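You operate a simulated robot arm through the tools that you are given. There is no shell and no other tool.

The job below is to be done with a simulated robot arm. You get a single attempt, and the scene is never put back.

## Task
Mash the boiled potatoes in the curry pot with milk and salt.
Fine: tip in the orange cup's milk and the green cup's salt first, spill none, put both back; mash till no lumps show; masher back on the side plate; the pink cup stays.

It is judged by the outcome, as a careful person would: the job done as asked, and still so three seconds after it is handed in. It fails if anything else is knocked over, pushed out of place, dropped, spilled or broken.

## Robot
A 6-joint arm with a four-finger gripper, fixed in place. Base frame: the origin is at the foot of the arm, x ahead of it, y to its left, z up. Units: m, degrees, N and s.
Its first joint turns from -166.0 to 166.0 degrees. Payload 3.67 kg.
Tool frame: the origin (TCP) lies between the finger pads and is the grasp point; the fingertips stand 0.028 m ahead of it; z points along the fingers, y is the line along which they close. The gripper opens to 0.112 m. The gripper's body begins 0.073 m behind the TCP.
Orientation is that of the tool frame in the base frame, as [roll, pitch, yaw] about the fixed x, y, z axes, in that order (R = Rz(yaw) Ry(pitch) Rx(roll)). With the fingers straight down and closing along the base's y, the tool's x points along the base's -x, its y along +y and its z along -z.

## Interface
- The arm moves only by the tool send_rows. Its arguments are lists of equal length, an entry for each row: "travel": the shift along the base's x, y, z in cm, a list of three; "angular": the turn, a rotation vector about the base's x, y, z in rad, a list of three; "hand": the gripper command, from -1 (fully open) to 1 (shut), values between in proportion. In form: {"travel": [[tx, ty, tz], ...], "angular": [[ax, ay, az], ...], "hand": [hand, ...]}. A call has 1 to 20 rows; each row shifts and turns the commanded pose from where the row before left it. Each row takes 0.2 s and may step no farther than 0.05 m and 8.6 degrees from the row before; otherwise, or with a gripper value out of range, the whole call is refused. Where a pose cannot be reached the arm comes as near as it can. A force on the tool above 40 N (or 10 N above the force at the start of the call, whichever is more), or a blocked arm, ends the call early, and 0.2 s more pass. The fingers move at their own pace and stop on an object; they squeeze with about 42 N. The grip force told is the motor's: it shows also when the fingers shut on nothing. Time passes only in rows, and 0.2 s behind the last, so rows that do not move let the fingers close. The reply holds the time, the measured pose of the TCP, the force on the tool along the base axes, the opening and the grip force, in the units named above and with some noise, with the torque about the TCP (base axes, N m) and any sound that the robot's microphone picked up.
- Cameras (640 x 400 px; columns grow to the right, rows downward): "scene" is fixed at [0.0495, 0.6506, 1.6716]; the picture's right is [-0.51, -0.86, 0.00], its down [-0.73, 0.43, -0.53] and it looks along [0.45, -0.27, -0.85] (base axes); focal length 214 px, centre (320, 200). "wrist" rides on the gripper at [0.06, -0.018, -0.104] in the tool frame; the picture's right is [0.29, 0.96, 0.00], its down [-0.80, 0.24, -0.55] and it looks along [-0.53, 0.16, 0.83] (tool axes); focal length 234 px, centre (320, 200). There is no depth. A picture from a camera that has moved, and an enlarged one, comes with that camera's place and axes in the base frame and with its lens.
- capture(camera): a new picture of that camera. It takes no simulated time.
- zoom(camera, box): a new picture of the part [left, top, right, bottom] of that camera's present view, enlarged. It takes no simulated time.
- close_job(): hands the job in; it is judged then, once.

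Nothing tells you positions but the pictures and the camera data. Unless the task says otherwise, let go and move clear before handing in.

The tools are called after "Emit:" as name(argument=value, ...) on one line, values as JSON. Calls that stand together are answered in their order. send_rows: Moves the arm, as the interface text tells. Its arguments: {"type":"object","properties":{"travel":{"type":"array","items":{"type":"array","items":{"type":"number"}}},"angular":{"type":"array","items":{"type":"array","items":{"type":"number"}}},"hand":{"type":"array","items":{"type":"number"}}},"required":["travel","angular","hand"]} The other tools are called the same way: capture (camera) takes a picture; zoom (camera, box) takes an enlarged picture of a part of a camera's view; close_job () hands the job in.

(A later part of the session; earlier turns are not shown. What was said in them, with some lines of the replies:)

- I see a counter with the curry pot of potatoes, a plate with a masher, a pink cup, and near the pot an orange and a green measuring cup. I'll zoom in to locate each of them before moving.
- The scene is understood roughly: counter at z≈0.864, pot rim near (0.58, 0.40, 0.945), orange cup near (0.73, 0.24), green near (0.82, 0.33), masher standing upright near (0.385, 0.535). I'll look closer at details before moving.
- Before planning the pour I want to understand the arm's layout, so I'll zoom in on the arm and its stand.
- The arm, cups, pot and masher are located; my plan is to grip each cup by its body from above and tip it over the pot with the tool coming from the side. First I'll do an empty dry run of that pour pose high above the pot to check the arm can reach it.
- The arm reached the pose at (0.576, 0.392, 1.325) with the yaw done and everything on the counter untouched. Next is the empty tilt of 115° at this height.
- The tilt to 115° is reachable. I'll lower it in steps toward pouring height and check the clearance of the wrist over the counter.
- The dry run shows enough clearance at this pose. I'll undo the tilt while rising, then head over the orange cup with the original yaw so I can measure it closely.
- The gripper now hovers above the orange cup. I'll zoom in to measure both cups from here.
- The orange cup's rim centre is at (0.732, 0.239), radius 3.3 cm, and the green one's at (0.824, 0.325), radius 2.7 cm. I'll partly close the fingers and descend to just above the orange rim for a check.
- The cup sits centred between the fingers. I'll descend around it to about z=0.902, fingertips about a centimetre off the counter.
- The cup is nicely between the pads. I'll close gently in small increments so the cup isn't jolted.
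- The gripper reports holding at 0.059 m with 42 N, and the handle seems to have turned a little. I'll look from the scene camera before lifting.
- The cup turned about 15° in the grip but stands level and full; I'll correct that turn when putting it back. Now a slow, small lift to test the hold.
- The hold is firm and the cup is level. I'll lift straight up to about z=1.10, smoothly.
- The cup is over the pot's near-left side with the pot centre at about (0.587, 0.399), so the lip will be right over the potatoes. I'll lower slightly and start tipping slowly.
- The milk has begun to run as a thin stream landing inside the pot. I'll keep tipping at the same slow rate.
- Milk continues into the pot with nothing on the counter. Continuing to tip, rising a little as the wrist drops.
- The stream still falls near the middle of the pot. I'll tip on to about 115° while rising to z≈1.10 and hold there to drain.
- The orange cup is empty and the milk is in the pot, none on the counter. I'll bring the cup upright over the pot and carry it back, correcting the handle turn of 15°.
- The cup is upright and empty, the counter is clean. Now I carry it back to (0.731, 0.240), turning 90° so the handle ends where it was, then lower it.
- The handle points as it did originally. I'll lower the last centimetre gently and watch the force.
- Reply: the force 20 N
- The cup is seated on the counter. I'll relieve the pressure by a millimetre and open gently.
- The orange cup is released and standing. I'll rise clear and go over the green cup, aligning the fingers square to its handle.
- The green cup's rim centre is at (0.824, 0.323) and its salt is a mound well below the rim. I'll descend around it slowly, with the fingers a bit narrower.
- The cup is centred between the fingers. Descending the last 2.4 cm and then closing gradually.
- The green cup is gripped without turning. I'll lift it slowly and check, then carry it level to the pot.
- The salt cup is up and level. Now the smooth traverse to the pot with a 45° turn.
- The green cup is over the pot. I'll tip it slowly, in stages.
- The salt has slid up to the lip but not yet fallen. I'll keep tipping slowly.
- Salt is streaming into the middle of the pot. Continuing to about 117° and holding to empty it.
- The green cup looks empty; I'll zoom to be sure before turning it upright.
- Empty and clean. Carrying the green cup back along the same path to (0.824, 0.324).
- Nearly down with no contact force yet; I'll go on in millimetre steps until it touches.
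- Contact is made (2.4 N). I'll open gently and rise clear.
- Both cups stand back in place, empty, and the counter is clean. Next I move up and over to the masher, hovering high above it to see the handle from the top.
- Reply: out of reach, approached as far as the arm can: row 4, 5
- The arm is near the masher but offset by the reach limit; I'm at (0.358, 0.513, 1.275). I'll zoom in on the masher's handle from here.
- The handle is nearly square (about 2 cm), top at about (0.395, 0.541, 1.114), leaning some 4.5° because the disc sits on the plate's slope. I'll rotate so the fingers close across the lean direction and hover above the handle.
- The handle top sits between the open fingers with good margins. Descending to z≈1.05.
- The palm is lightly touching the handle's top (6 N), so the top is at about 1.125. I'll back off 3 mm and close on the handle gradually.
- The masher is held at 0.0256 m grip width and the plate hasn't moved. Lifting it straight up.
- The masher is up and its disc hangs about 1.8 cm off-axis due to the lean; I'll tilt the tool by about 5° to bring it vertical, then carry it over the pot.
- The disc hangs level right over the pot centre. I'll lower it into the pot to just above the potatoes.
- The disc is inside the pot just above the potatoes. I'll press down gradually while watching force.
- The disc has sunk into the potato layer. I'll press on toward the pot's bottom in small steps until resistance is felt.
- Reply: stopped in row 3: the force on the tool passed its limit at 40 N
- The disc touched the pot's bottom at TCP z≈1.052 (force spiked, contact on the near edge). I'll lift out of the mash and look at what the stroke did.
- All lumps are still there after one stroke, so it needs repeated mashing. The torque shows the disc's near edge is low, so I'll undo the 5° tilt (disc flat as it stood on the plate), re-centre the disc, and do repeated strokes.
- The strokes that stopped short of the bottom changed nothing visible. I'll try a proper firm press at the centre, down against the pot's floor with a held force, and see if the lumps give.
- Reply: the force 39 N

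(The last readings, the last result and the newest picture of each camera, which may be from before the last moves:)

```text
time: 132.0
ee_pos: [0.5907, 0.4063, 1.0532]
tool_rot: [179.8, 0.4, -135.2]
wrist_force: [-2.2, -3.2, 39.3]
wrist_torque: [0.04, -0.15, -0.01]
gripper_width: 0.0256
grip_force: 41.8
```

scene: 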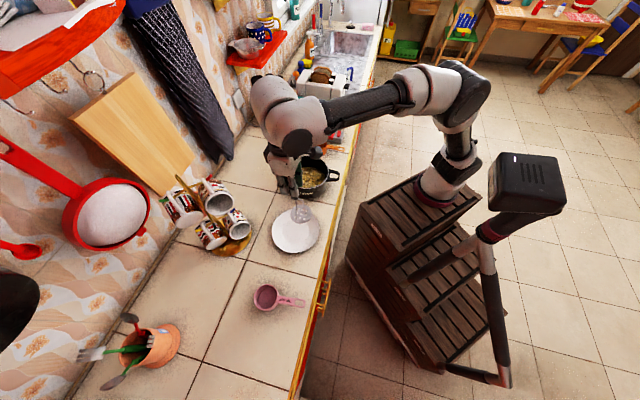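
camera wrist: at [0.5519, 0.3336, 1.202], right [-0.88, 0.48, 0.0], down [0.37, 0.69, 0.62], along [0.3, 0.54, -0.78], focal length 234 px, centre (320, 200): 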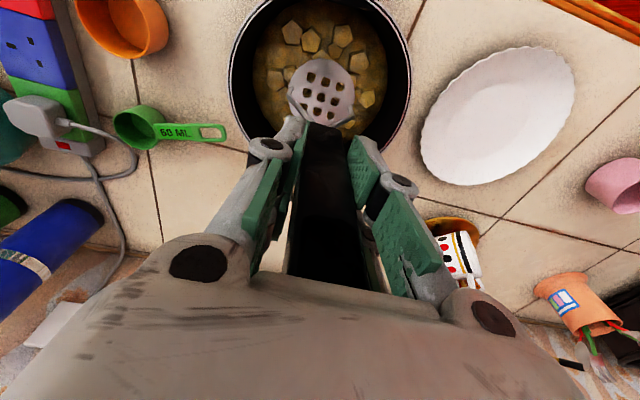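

Pressed firmly (39 N). I'll ease slightly, hold, then rise and look.

Emit:
send_rows(travel=[[0, 0, 0.05], [0, 0, 0], [0, 0, 0], [0, 0, 1], [0, 0, 2], [0, 0, 2], [0, 0, 2.5], [0, 0, 2.5], [0, 0, 0]], angular=[[0, 0, 0], [0, 0, 0], [0, 0, 0], [0, 0, 0], [0, 0, 0], [0, 0, 0], [0, 0, 0], [0, 0, 0], [0, 0, 0]], hand=[1, 1, 1, 1, 1, 1, 1, 1, 1])

Emit:
zoom(camera="scene", box=[290, 160, 330, 190])

Emit:
zoom(camera="wrist", box=[210, 0, 430, 160])

```text
time: 134.0
ee_pos: [0.591, 0.4074, 1.1513]
tool_rot: [179.7, 0.2, -135.0]
wrist_force: [0.8, -0.4, -1.5]
wrist_torque: [0.01, 0.0, -0.01]
gripper_width: 0.0256
grip_force: 42.8
```

```text
13.33 times, centred on (310, 175) of scene
camera zoom: at [0.0495, 0.6506, 1.6716], right [-0.51, -0.86, 0.0], down [-0.73, 0.43, -0.53], along [0.45, -0.27, -0.85], focal length 2860 px, centre (453, 533)
```

zoom: 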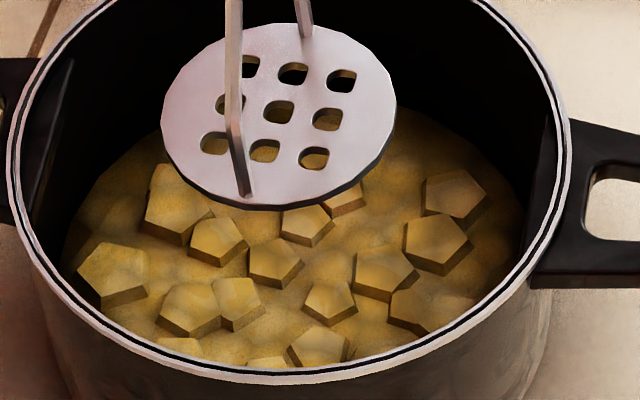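

```text
2.50 times, centred on (320, 80) of wrist
camera zoom: at [0.5629, 0.3522, 1.2545], right [-0.88, 0.48, 0.0], down [0.4, 0.73, 0.56], along [0.26, 0.49, -0.83], focal length 585 px, centre (320, 500)
```

zoom: 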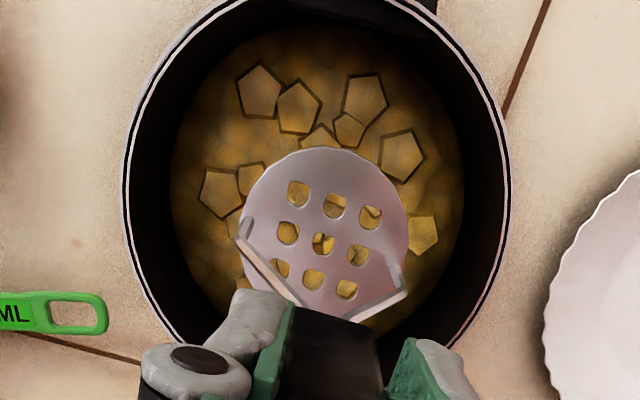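

The central lumps look unchanged even after a 39 N press, so perhaps it takes many strokes over the whole area. I'll set the disc flatter (2.5°), find the floor again, and then work through a pattern of presses.

Emit:
send_rows(travel=[[-0.2, -0.55, 0], [0, 0, -3], [0, 0, -3], [0, 0, -2.5], [0, 0, -1.0], [0, 0, 0]], angular=[[0.0353, -0.0238, 0], [0, 0, 0], [0, 0, 0], [0, 0, 0], [0, 0, 0], [0, 0, 0]], hand=[1, 1, 1, 1, 1, 1])

Emit:
send_rows(travel=[[0, 0, -0.2], [0, 0, 0]], angular=[[0, 0, 0], [0, 0, 0]], hand=[1, 1])

Emit:
send_rows(travel=[[0, 0, -0.1], [0, 0, 0]], angular=[[0, 0, 0], [0, 0, 0]], hand=[1, 1])

```text
time: 135.4
ee_pos: [0.5905, 0.4024, 1.0555]
tool_rot: [179.3, 2.6, -135.1]
wrist_force: [0.3, -0.7, -0.7]
wrist_torque: [-0.05, 0.03, -0.03]
gripper_width: 0.0256
grip_force: 42.1
```

```text
time: 136.0
ee_pos: [0.5896, 0.4019, 1.0543]
tool_rot: [179.2, 2.5, -135.1]
wrist_force: [0.0, 0.9, -1.9]
wrist_torque: [-0.05, -0.03, 0.0]
gripper_width: 0.0256
grip_force: 42.4
```

```text
time: 136.6
ee_pos: [0.5893, 0.4025, 1.0542]
tool_rot: [179.2, 2.4, -135.1]
wrist_force: [-0.7, 0.0, -1.3]
wrist_torque: [-0.01, -0.03, 0.03]
gripper_width: 0.0256
grip_force: 42.0
```

Emit:
send_rows(travel=[[0, 0, -0.1], [0, 0, -0.1], [0, 0, 0]], angular=[[0, 0, 0], [0, 0, 0], [0, 0, 0]], hand=[1, 1, 1])

Emit:
send_rows(travel=[[0, 0, -0.1], [0, 0, 0]], angular=[[0, 0, 0], [0, 0, 0]], hand=[1, 1])

```text
time: 137.4
ee_pos: [0.5893, 0.4023, 1.0513]
tool_rot: [179.4, 2.5, -135.1]
wrist_force: [-0.6, 0.2, -0.2]
wrist_torque: [0.01, -0.03, 0.02]
gripper_width: 0.0256
grip_force: 41.8
```

```text
time: 138.0
ee_pos: [0.5893, 0.4013, 1.0524]
tool_rot: [179.3, 2.6, -135.1]
wrist_force: [-1.5, -3.7, 12.6]
wrist_torque: [-0.15, -0.11, -0.05]
gripper_width: 0.0256
grip_force: 42.1
```

Floor found at commanded z≈1.051 with a gentle 13 N contact. Now a ring of presses around the pot, each down to the floor.

Emit:
send_rows(travel=[[0, 0, 2], [3.6, 0, 2], [0, 0, -2], [0, 0, -2], [0, 0, 2], [-1.8, 3.118, 2], [0, 0, -2], [0, 0, -2], [0, 0, 2], [-3.6, 0, 2], [0, 0, -2], [0, 0, -2], [0, 0, 2], [-1.8, -3.118, 2], [0, 0, -2], [0, 0, -2], [0, 0, 2], [1.8, -3.118, 2], [0, 0, -2], [0, 0, -2]], angular=[[0, 0, 0], [0, 0, 0], [0, 0, 0], [0, 0, 0], [0, 0, 0], [0, 0, 0], [0, 0, 0], [0, 0, 0], [0, 0, 0], [0, 0, 0], [0, 0, 0], [0, 0, 0], [0, 0, 0], [0, 0, 0], [0, 0, 0], [0, 0, 0], [0, 0, 0], [0, 0, 0], [0, 0, 0], [0, 0, 0]], hand=[1, 1, 1, 1, 1, 1, 1, 1, 1, 1, 1, 1, 1, 1, 1, 1, 1, 1, 1, 1])

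Emit:
zoom(camera="scene", box=[270, 140, 350, 200])

Emit:
zoom(camera="wrist", box=[210, 0, 430, 160])

```text
time: 142.2
ee_pos: [0.5716, 0.3704, 1.0523]
tool_rot: [179.3, 2.6, -135.1]
wrist_force: [-0.6, -2.1, 7.9]
wrist_torque: [-0.11, -0.05, 0.01]
gripper_width: 0.0258
grip_force: 41.9
```

```text
6.67 times, centred on (310, 170) of scene
camera zoom: at [0.0495, 0.6506, 1.6716], right [-0.51, -0.86, 0.0], down [-0.73, 0.43, -0.53], along [0.45, -0.27, -0.85], focal length 1430 px, centre (387, 400)
```

zoom: 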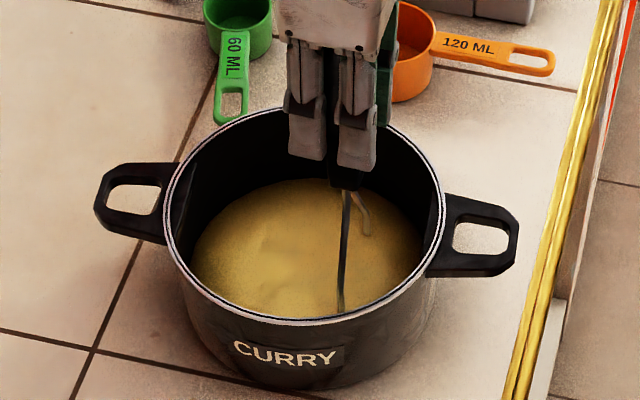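

```text
2.50 times, centred on (320, 80) of wrist
camera zoom: at [0.5413, 0.3116, 1.1519], right [-0.88, 0.48, 0.0], down [0.38, 0.71, 0.59], along [0.28, 0.52, -0.81], focal length 585 px, centre (320, 500)
```

zoom: 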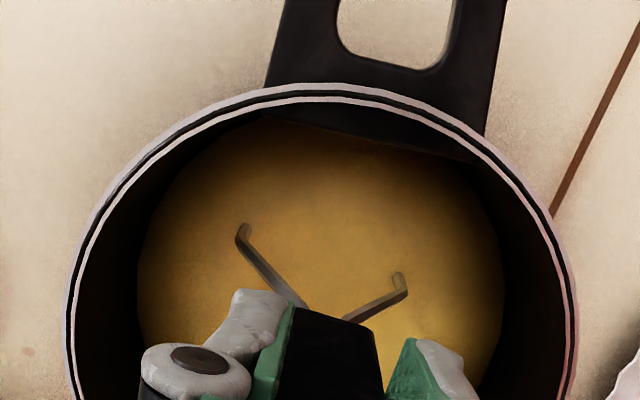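

The lumps have vanished and the mash is smooth. I'll finish the last ring position and the centre once more, then lift out slowly and inspect.

Emit:
send_rows(travel=[[0, 0, 2], [3.6, 0, 2], [0, 0, -2], [0, 0, -2], [0, 0, 2], [-1.8, 3.118, 2], [0, 0, -2], [0, 0, -1.9], [0, 0, 1], [0, 0, 1.5], [0, 0, 1.5], [0, 0, 1.5], [0, 0, 1.5], [0, 0, 1.5], [0, 0, 1.5], [0, 0, 1.5], [0, 0, 1.5], [0, 0, 1], [0, 0, 0]], angular=[[0, 0, 0], [0, 0, 0], [0, 0, 0], [0, 0, 0], [0, 0, 0], [0, 0, 0], [0, 0, 0], [0, 0, 0], [0, 0, 0], [0, 0, 0], [0, 0, 0], [0, 0, 0], [0, 0, 0], [0, 0, 0], [0, 0, 0], [0, 0, 0], [0, 0, 0], [0, 0, 0], [0, 0, 0]], hand=[1, 1, 1, 1, 1, 1, 1, 1, 1, 1, 1, 1, 1, 1, 1, 1, 1, 1, 1])

Emit:
zoom(camera="scene", box=[270, 140, 350, 200])

Emit:
zoom(camera="wrist", box=[210, 0, 430, 160])

Emit:
capture(camera="scene")

```text
time: 146.2
ee_pos: [0.5909, 0.4019, 1.1913]
tool_rot: [179.4, 2.5, -135.1]
wrist_force: [-0.9, -0.2, -1.0]
wrist_torque: [-0.02, -0.02, -0.01]
gripper_width: 0.0259
grip_force: 42.2
```

```text
6.67 times, centred on (310, 170) of scene
camera zoom: at [0.0495, 0.6506, 1.6716], right [-0.51, -0.86, 0.0], down [-0.73, 0.43, -0.53], along [0.45, -0.27, -0.85], focal length 1430 px, centre (387, 400)
```

zoom: 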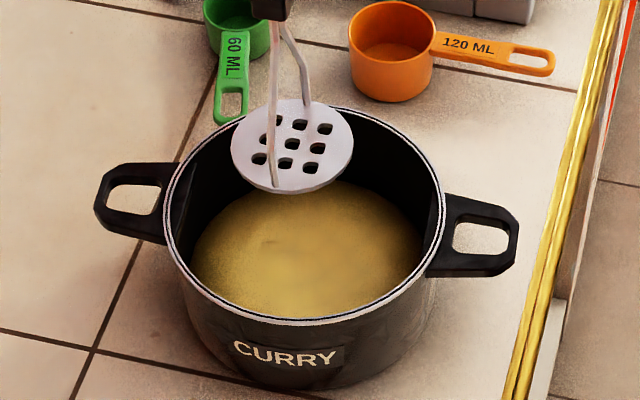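

```text
2.50 times, centred on (320, 80) of wrist
camera zoom: at [0.5591, 0.3431, 1.2922], right [-0.88, 0.48, 0.0], down [0.38, 0.71, 0.59], along [0.28, 0.52, -0.81], focal length 585 px, centre (320, 500)
```

zoom: 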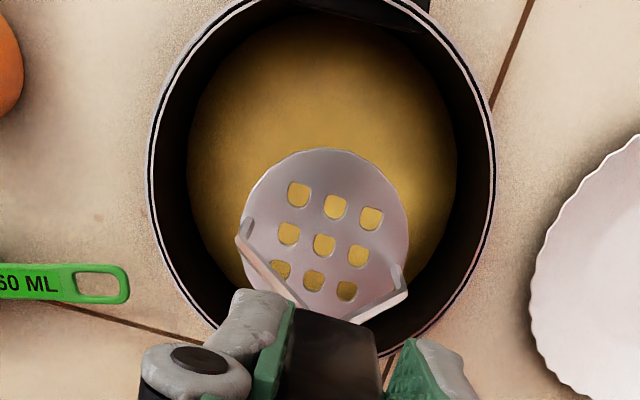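

```text
taken
```

scene: 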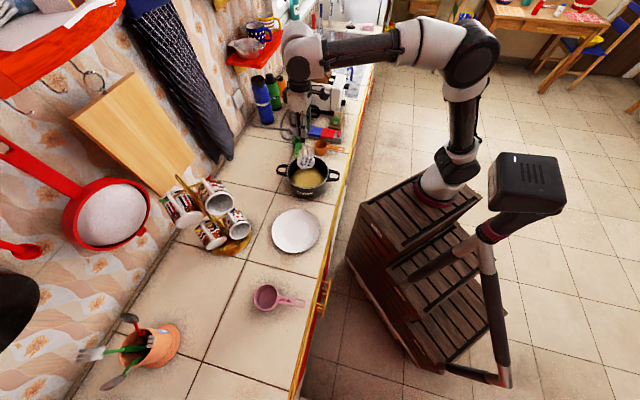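

The mash is smooth, the pot hasn't moved and nothing spilled. I'll level the masher and carry it back over the plate's centre (0.395, 0.557).

Emit:
send_rows(travel=[[0, 0, 0], [-0.8, 0.65, 0], [-1.6, 1.3, 0], [-2.0, 1.62, 0], [-2.0, 1.62, 0], [-2.0, 1.62, 0], [-2.0, 1.62, 0], [-2.0, 1.62, 0], [-2.0, 1.62, 0], [-2.0, 1.62, 0], [-1.7, 1.38, 0], [-0.8, 0.65, 0], [-0.4, 0.33, 0], [0, 0, 0]], angular=[[0.0145, -0.0098, 0], [0, 0, 0], [0, 0, 0], [0, 0, 0], [0, 0, 0], [0, 0, 0], [0, 0, 0], [0, 0, 0], [0, 0, 0], [0, 0, 0], [0, 0, 0], [0, 0, 0], [0, 0, 0], [0, 0, 0]], hand=[1, 1, 1, 1, 1, 1, 1, 1, 1, 1, 1, 1, 1, 1])

Emit:
zoom(camera="wrist", box=[210, 0, 430, 160])

Emit:
zoom(camera="scene", box=[240, 180, 340, 260])

```text
time: 149.2
ee_pos: [0.3964, 0.5578, 1.192]
tool_rot: [179.1, 3.5, -135.1]
wrist_force: [0.2, 0.6, -1.9]
wrist_torque: [0.02, 0.02, -0.03]
gripper_width: 0.0255
grip_force: 41.6
```

```text
2.50 times, centred on (320, 80) of wrist
camera zoom: at [0.3649, 0.4982, 1.2905], right [-0.88, 0.48, 0.0], down [0.38, 0.7, 0.6], along [0.29, 0.53, -0.8], focal length 585 px, centre (320, 500)
```

zoom: 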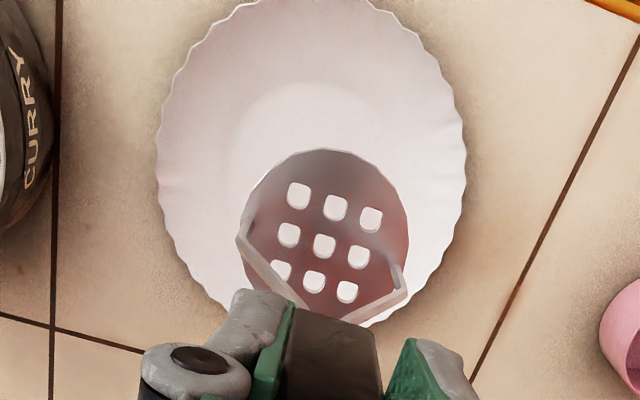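

```text
5.00 times, centred on (290, 220) of scene
camera zoom: at [0.0495, 0.6506, 1.6716], right [-0.51, -0.86, 0.0], down [-0.73, 0.43, -0.53], along [0.45, -0.27, -0.85], focal length 1072 px, centre (470, 100)
```

zoom: 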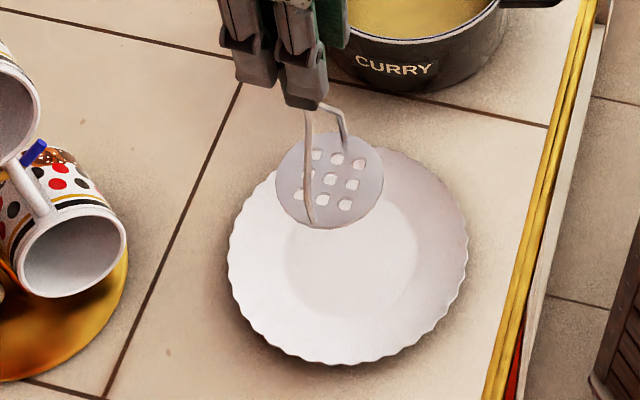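

The disc is centred over the plate's flat well (about 5.4 cm radius). Lowering to just above it, then in millimetre steps.

Emit:
send_rows(travel=[[0, 0, -1], [0, 0, -2], [0, 0, -2], [0, 0, -2], [0, 0, -2], [0, 0, -1.5], [0, 0, -1.0], [0, 0, -0.7], [0, 0, 0]], angular=[[0, 0, 0], [0, 0, 0], [0, 0, 0], [0, 0, 0], [0, 0, 0], [0, 0, 0], [0, 0, 0], [0, 0, 0], [0, 0, 0]], hand=[1, 1, 1, 1, 1, 1, 1, 1, 1])

Emit:
zoom(camera="scene", box=[250, 190, 340, 260])

Emit:
zoom(camera="wrist", box=[210, 0, 430, 160])

```text
time: 151.2
ee_pos: [0.3965, 0.5584, 1.07]
tool_rot: [179.1, 3.4, -135.1]
wrist_force: [0.1, -0.6, -1.1]
wrist_torque: [0.0, -0.01, -0.01]
gripper_width: 0.0256
grip_force: 42.0
```

```text
5.71 times, centred on (295, 225) of scene
camera zoom: at [0.0495, 0.6506, 1.6716], right [-0.51, -0.86, 0.0], down [-0.73, 0.43, -0.53], along [0.45, -0.27, -0.85], focal length 1226 px, centre (463, 57)
```

zoom: 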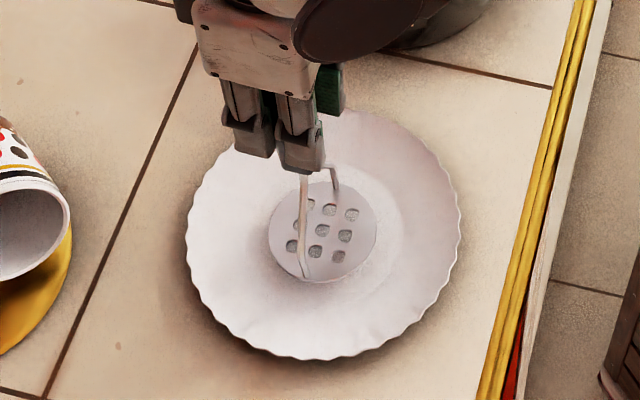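

```text
2.50 times, centred on (320, 80) of wrist
camera zoom: at [0.3647, 0.4982, 1.1689], right [-0.88, 0.48, 0.0], down [0.38, 0.7, 0.6], along [0.29, 0.53, -0.8], focal length 585 px, centre (320, 500)
```

zoom: 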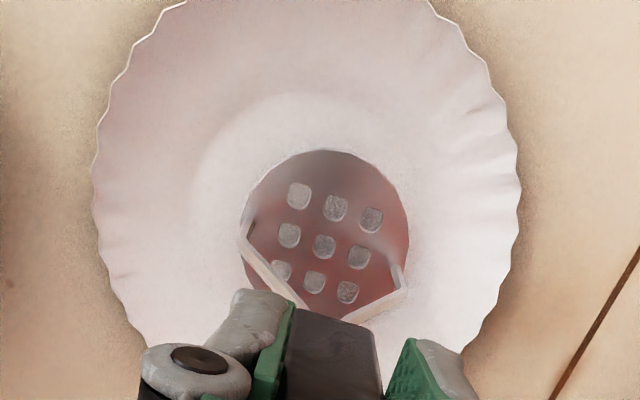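

Emit:
send_rows(travel=[[0, 0, -0.5], [0, 0, -0.4], [0, 0, 0]], angular=[[0, 0, 0], [0, 0, 0], [0, 0, 0]], hand=[1, 1, 1])

Emit:
send_rows(travel=[[0, 0, -0.2], [0, 0, 0]], angular=[[0, 0, 0], [0, 0, 0]], hand=[1, 1])

Emit:
send_rows(travel=[[0, 0, -0.1], [0, 0, 0]], angular=[[0, 0, 0], [0, 0, 0]], hand=[1, 1])

```text
time: 152.0
ee_pos: [0.3974, 0.5574, 1.0603]
tool_rot: [179.0, 3.4, -135.1]
wrist_force: [-0.2, 0.2, -1.6]
wrist_torque: [0.01, -0.01, -0.01]
gripper_width: 0.0256
grip_force: 41.4
```

```text
time: 152.6
ee_pos: [0.3967, 0.5582, 1.0587]
tool_rot: [179.0, 3.3, -135.0]
wrist_force: [-0.2, 0.2, -1.0]
wrist_torque: [-0.03, 0.03, 0.0]
gripper_width: 0.0258
grip_force: 42.4
```

```text
time: 153.2
ee_pos: [0.3958, 0.559, 1.0571]
tool_rot: [179.2, 3.4, -135.2]
wrist_force: [0.1, 0.3, -1.3]
wrist_torque: [-0.04, 0.0, 0.0]
gripper_width: 0.0254
grip_force: 41.6
```

Emit:
send_rows(travel=[[0, 0, -0.1], [0, 0, -0.1], [0, 0, 0]], angular=[[0, 0, 0], [0, 0, 0], [0, 0, 0]], hand=[1, 1, 1])

Emit:
send_rows(travel=[[0, 0, -0.1], [0, 0, -0.1], [0, 0, 0]], angular=[[0, 0, 0], [0, 0, 0], [0, 0, 0]], hand=[1, 1, 1])

Emit:
send_rows(travel=[[0, 0, -0.1], [0, 0, 0]], angular=[[0, 0, 0], [0, 0, 0]], hand=[1, 1])

```text
time: 154.0
ee_pos: [0.3985, 0.5584, 1.0571]
tool_rot: [179.2, 3.4, -135.1]
wrist_force: [0.6, 0.9, -0.8]
wrist_torque: [0.0, -0.01, 0.0]
gripper_width: 0.0257
grip_force: 42.2
```

```text
time: 154.8
ee_pos: [0.3973, 0.5582, 1.0536]
tool_rot: [179.1, 3.2, -135.2]
wrist_force: [0.1, 0.5, -2.4]
wrist_torque: [-0.01, 0.03, 0.0]
gripper_width: 0.0254
grip_force: 41.6
```

```text
time: 155.4
ee_pos: [0.3972, 0.5572, 1.0516]
tool_rot: [179.1, 3.4, -135.2]
wrist_force: [-0.3, 0.1, -1.1]
wrist_torque: [0.03, -0.03, 0.01]
gripper_width: 0.0257
grip_force: 41.9
```

Emit:
send_rows(travel=[[0, 0, -0.1], [0, 0, 0]], angular=[[0, 0, 0], [0, 0, 0]], hand=[1, 1])

Emit:
send_rows(travel=[[0, 0, -0.1], [0, 0, 0]], angular=[[0, 0, 0], [0, 0, 0]], hand=[1, 1])

Emit:
send_rows(travel=[[0, 0, -0.05], [0, 0, 0]], angular=[[0, 0, 0], [0, 0, 0]], hand=[1, 1])

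```text
time: 156.0
ee_pos: [0.3962, 0.5586, 1.0512]
tool_rot: [179.1, 3.5, -135.0]
wrist_force: [0.0, 0.2, -1.1]
wrist_torque: [-0.02, 0.03, -0.01]
gripper_width: 0.0254
grip_force: 42.0
```

```text
time: 156.6
ee_pos: [0.3963, 0.5586, 1.0509]
tool_rot: [179.1, 3.6, -135.1]
wrist_force: [-0.3, -1.7, 4.8]
wrist_torque: [-0.06, -0.04, 0.01]
gripper_width: 0.0253
grip_force: 42.0
```

```text
time: 157.2
ee_pos: [0.3957, 0.559, 1.0516]
tool_rot: [179.1, 3.6, -135.0]
wrist_force: [-1.0, -0.2, 12.0]
wrist_torque: [0.16, -0.18, -0.02]
gripper_width: 0.0255
grip_force: 42.4
```

The masher's disc rests on the plate. I'll ease the pressure with a tiny levelling turn, then open the fingers gradually.

Emit:
send_rows(travel=[[0, 0, 0.05], [0, 0, 0]], angular=[[0.0072, -0.0049, 0], [0, 0, 0]], hand=[1, 1])

Emit:
send_rows(travel=[[0, 0, 0], [0, 0, 0], [0, 0, 0], [0, 0, 0], [0, 0, 0], [0, 0, 0], [0, 0, 0]], angular=[[0, 0, 0], [0, 0, 0], [0, 0, 0], [0, 0, 0], [0, 0, 0], [0, 0, 0], [0, 0, 0]], hand=[0.54, 0.5, 0.45, 0.4, 0.35, 0.3, 0.3])

Emit:
capture(camera="wrist")

Emit:
zoom(camera="scene", box=[250, 170, 340, 260])

```text
time: 157.8
ee_pos: [0.3968, 0.557, 1.0505]
tool_rot: [179.1, 3.8, -135.1]
wrist_force: [-2.9, -1.1, 6.5]
wrist_torque: [-0.33, 0.23, -0.06]
gripper_width: 0.0255
grip_force: 41.9
```

```text
time: 159.4
ee_pos: [0.3969, 0.5575, 1.0516]
tool_rot: [179.1, 3.9, -135.1]
wrist_force: [0.1, -0.1, 0.4]
wrist_torque: [0.0, 0.0, -0.01]
gripper_width: 0.0392
grip_force: 0.1
```

```text
taken
camera wrist: at [0.3645, 0.4973, 1.1495], right [-0.88, 0.48, 0.0], down [0.37, 0.7, 0.61], along [0.29, 0.54, -0.79], focal length 234 px, centre (320, 200)
```

wrist: 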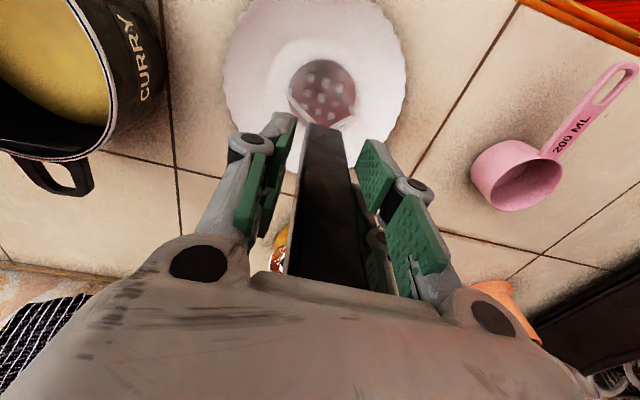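

```text
4.44 times, centred on (295, 215) of scene
camera zoom: at [0.0495, 0.6506, 1.6716], right [-0.51, -0.86, 0.0], down [-0.73, 0.43, -0.53], along [0.45, -0.27, -0.85], focal length 953 px, centre (431, 133)
```

zoom: 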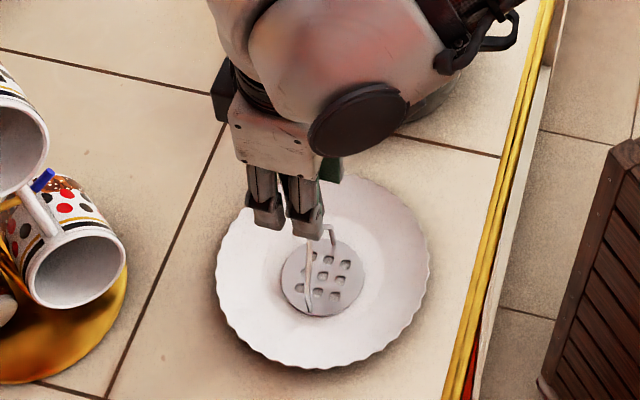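

The masher stands on its own. I'll open fully and rise straight up away from it.

Emit:
send_rows(travel=[[0, 0, 0], [0, 0, 0], [0, 0, 0], [0, 0, 0], [0, 0, 0], [0, 0, 0]], angular=[[0, 0, 0], [0, 0, 0], [0, 0, 0], [0, 0, 0], [0, 0, 0], [0, 0, 0]], hand=[0.1, -0.2, -0.5, -0.8, -1, -1])

Emit:
send_rows(travel=[[0, 0, 0.8], [0, 0, 1.2], [0, 0, 2], [0, 0, 2], [0, 0, 2], [0, 0, 2], [0, 0, 2], [0, 0, 2], [0, 0, 2], [0, 0, 0]], angular=[[0, 0, 0], [0, 0, 0], [0, 0, 0], [0, 0, 0], [0, 0, 0], [0, 0, 0], [0, 0, 0], [0, 0, 0], [0, 0, 0], [0, 0, 0]], hand=[-1, -1, -1, -1, -1, -1, -1, -1, -1, -1])

Emit:
capture(camera="wrist")

Emit:
zoom(camera="scene", box=[250, 170, 340, 260])

```text
time: 160.8
ee_pos: [0.3969, 0.5575, 1.0516]
tool_rot: [179.0, 4.0, -135.1]
wrist_force: [-0.2, -0.5, 0.0]
wrist_torque: [-0.01, -0.01, -0.03]
gripper_width: 0.1119
grip_force: 0.1
```

```text
time: 163.0
ee_pos: [0.3964, 0.5592, 1.2104]
tool_rot: [179.1, 3.9, -135.0]
wrist_force: [-0.1, 0.0, -1.2]
wrist_torque: [0.02, -0.02, -0.02]
gripper_width: 0.1122
grip_force: 0.1
```

```text
taken
camera wrist: at [0.3639, 0.4972, 1.3092], right [-0.88, 0.48, 0.0], down [0.37, 0.7, 0.61], along [0.29, 0.54, -0.79], focal length 234 px, centre (320, 200)
```

wrist: 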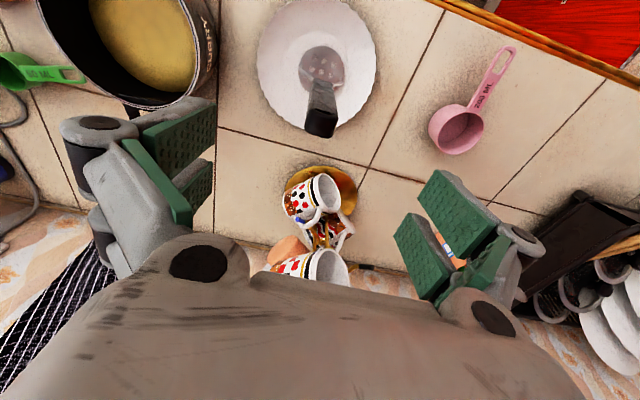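

```text
4.44 times, centred on (295, 215) of scene
camera zoom: at [0.0495, 0.6506, 1.6716], right [-0.51, -0.86, 0.0], down [-0.73, 0.43, -0.53], along [0.45, -0.27, -0.85], focal length 953 px, centre (431, 133)
```

zoom: 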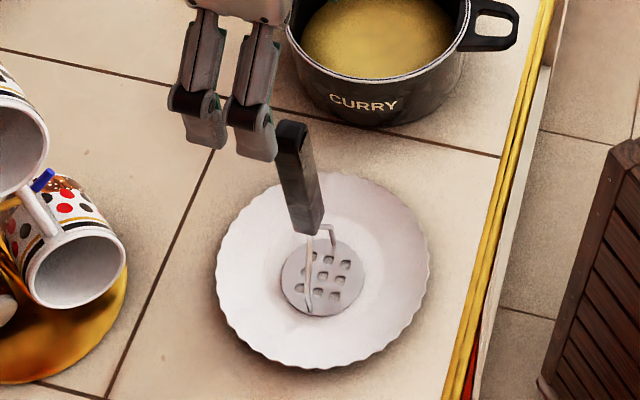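

The masher stands upright on the plate. I'll retreat upward and back toward the start, then inspect the whole counter.

Emit:
send_rows(travel=[[0, 0, 2], [0, 0, 2], [0, 0, 2], [0, -2, 1], [0, -3, 0.5], [0, -3, 0.5], [0, -3, 0.5], [0, -3, 0.5], [0, -3, 0.5], [0, -3, 0.5], [0, -3, 0.5], [0, -3, 0.5], [0, 0, 0]], angular=[[0, 0, 0], [0, 0, 0], [0, 0, 0], [0, 0, 0], [0, 0, 0], [0, 0, 0], [0, 0, 0], [0, 0, 0], [0, 0, 0], [0, 0, 0], [0, 0, 0], [0, 0, 0], [0, 0, 0]], hand=[-1, -1, -1, -1, -1, -1, -1, -1, -1, -1, -1, -1, -1])

Emit:
capture(camera="scene")

Emit:
zoom(camera="scene", box=[240, 100, 360, 175])

Emit:
zoom(camera="scene", box=[220, 140, 380, 320])

Emit:
zoom(camera="scene", box=[290, 155, 330, 192])

Emit:
capture(camera="wrist")

```text
time: 165.8
ee_pos: [0.3954, 0.2979, 1.3202]
tool_rot: [179.0, 3.9, -135.1]
wrist_force: [0.0, 1.1, 0.3]
wrist_torque: [-0.01, 0.01, 0.04]
gripper_width: 0.1118
grip_force: 0.0
```

```text
taken
```

scene: 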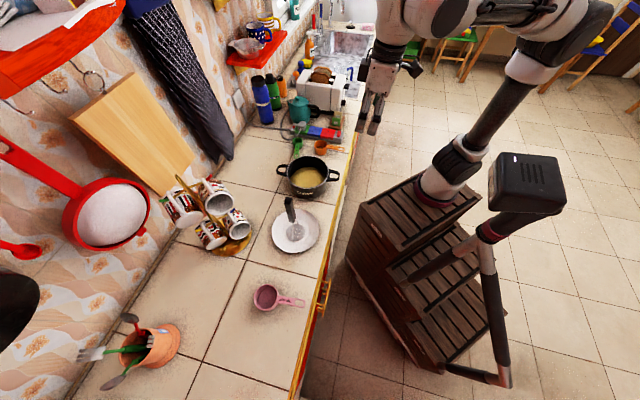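

```text
5.33 times, centred on (300, 138) of scene
camera zoom: at [0.0495, 0.6506, 1.6716], right [-0.51, -0.86, 0.0], down [-0.73, 0.43, -0.53], along [0.45, -0.27, -0.85], focal length 1144 px, centre (427, 533)
```

zoom: 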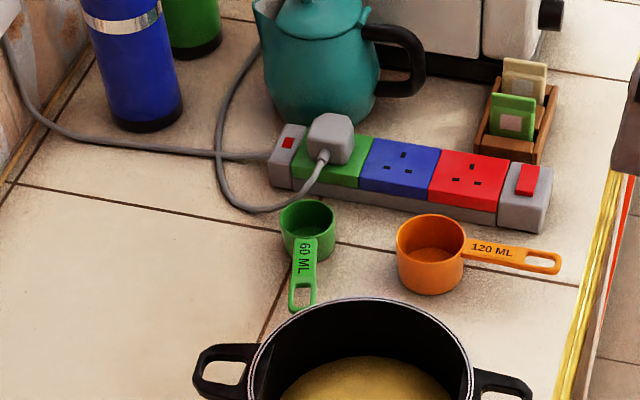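

```text
2.22 times, centred on (300, 230) of scene
camera zoom: at [0.0495, 0.6506, 1.6716], right [-0.51, -0.86, 0.0], down [-0.73, 0.43, -0.53], along [0.45, -0.27, -0.85], focal length 477 px, centre (364, 133)
```

zoom: 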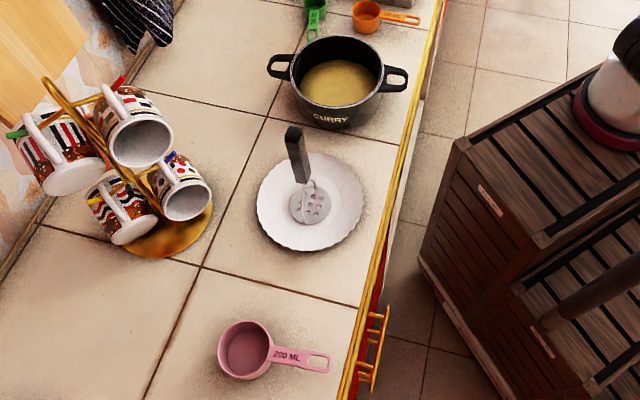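

```text
10.81 times, centred on (310, 174) of scene
camera zoom: at [0.0495, 0.6506, 1.6716], right [-0.51, -0.86, 0.0], down [-0.73, 0.43, -0.53], along [0.45, -0.27, -0.85], focal length 2319 px, centre (428, 486)
```

zoom: 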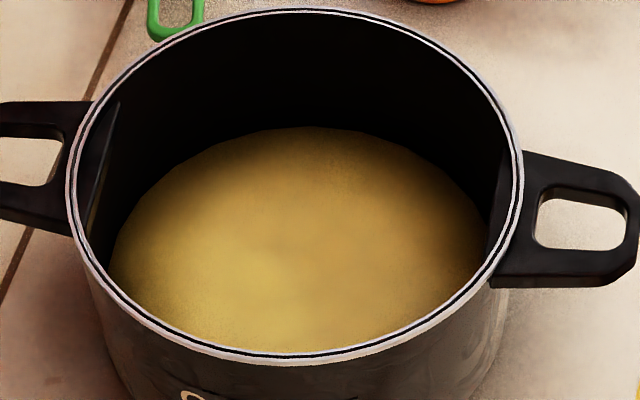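

```text
taken
camera wrist: at [0.364, 0.2372, 1.419], right [-0.88, 0.48, 0.0], down [0.37, 0.7, 0.61], along [0.29, 0.54, -0.79], focal length 234 px, centre (320, 200)
```

wrist: 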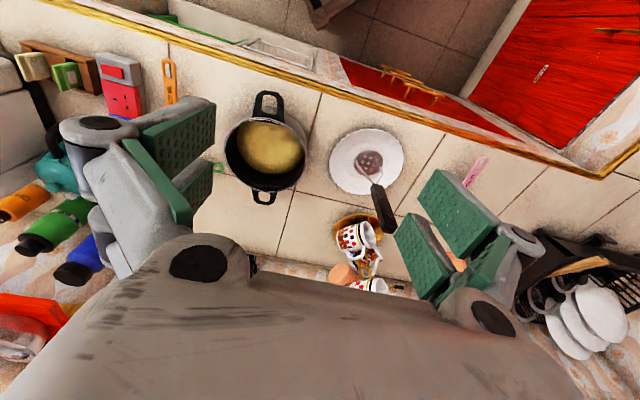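

The whole counter checks out. The mash is smooth with no lumps, both cups are empty and back in their original spots, and the masher stands on the side plate. The pink cup and the pot haven't moved, nothing spilled, and the arm is clear, so I'm handing the job in.

Emit:
close_job()

```text
The job is handed in.
```

The potatoes in the curry pot are mashed smooth with the milk and salt, and the job is handed in. On a last look over the counter before handing in, no lumps showed.

- **Cups:** I tipped in the orange cup's milk and then the green cup's salt. Both cups are empty and back where they stood. The orange cup turned about 15° in the grip when I picked it up, so I turned it back before setting it down.
- **Masher:** It stands upright on the side plate. It is at the centre of the plate rather than the off-centre spot where it started.
- **Everything else:** The pink cup and the pot haven't moved. I saw no milk, salt or mash outside the pot.
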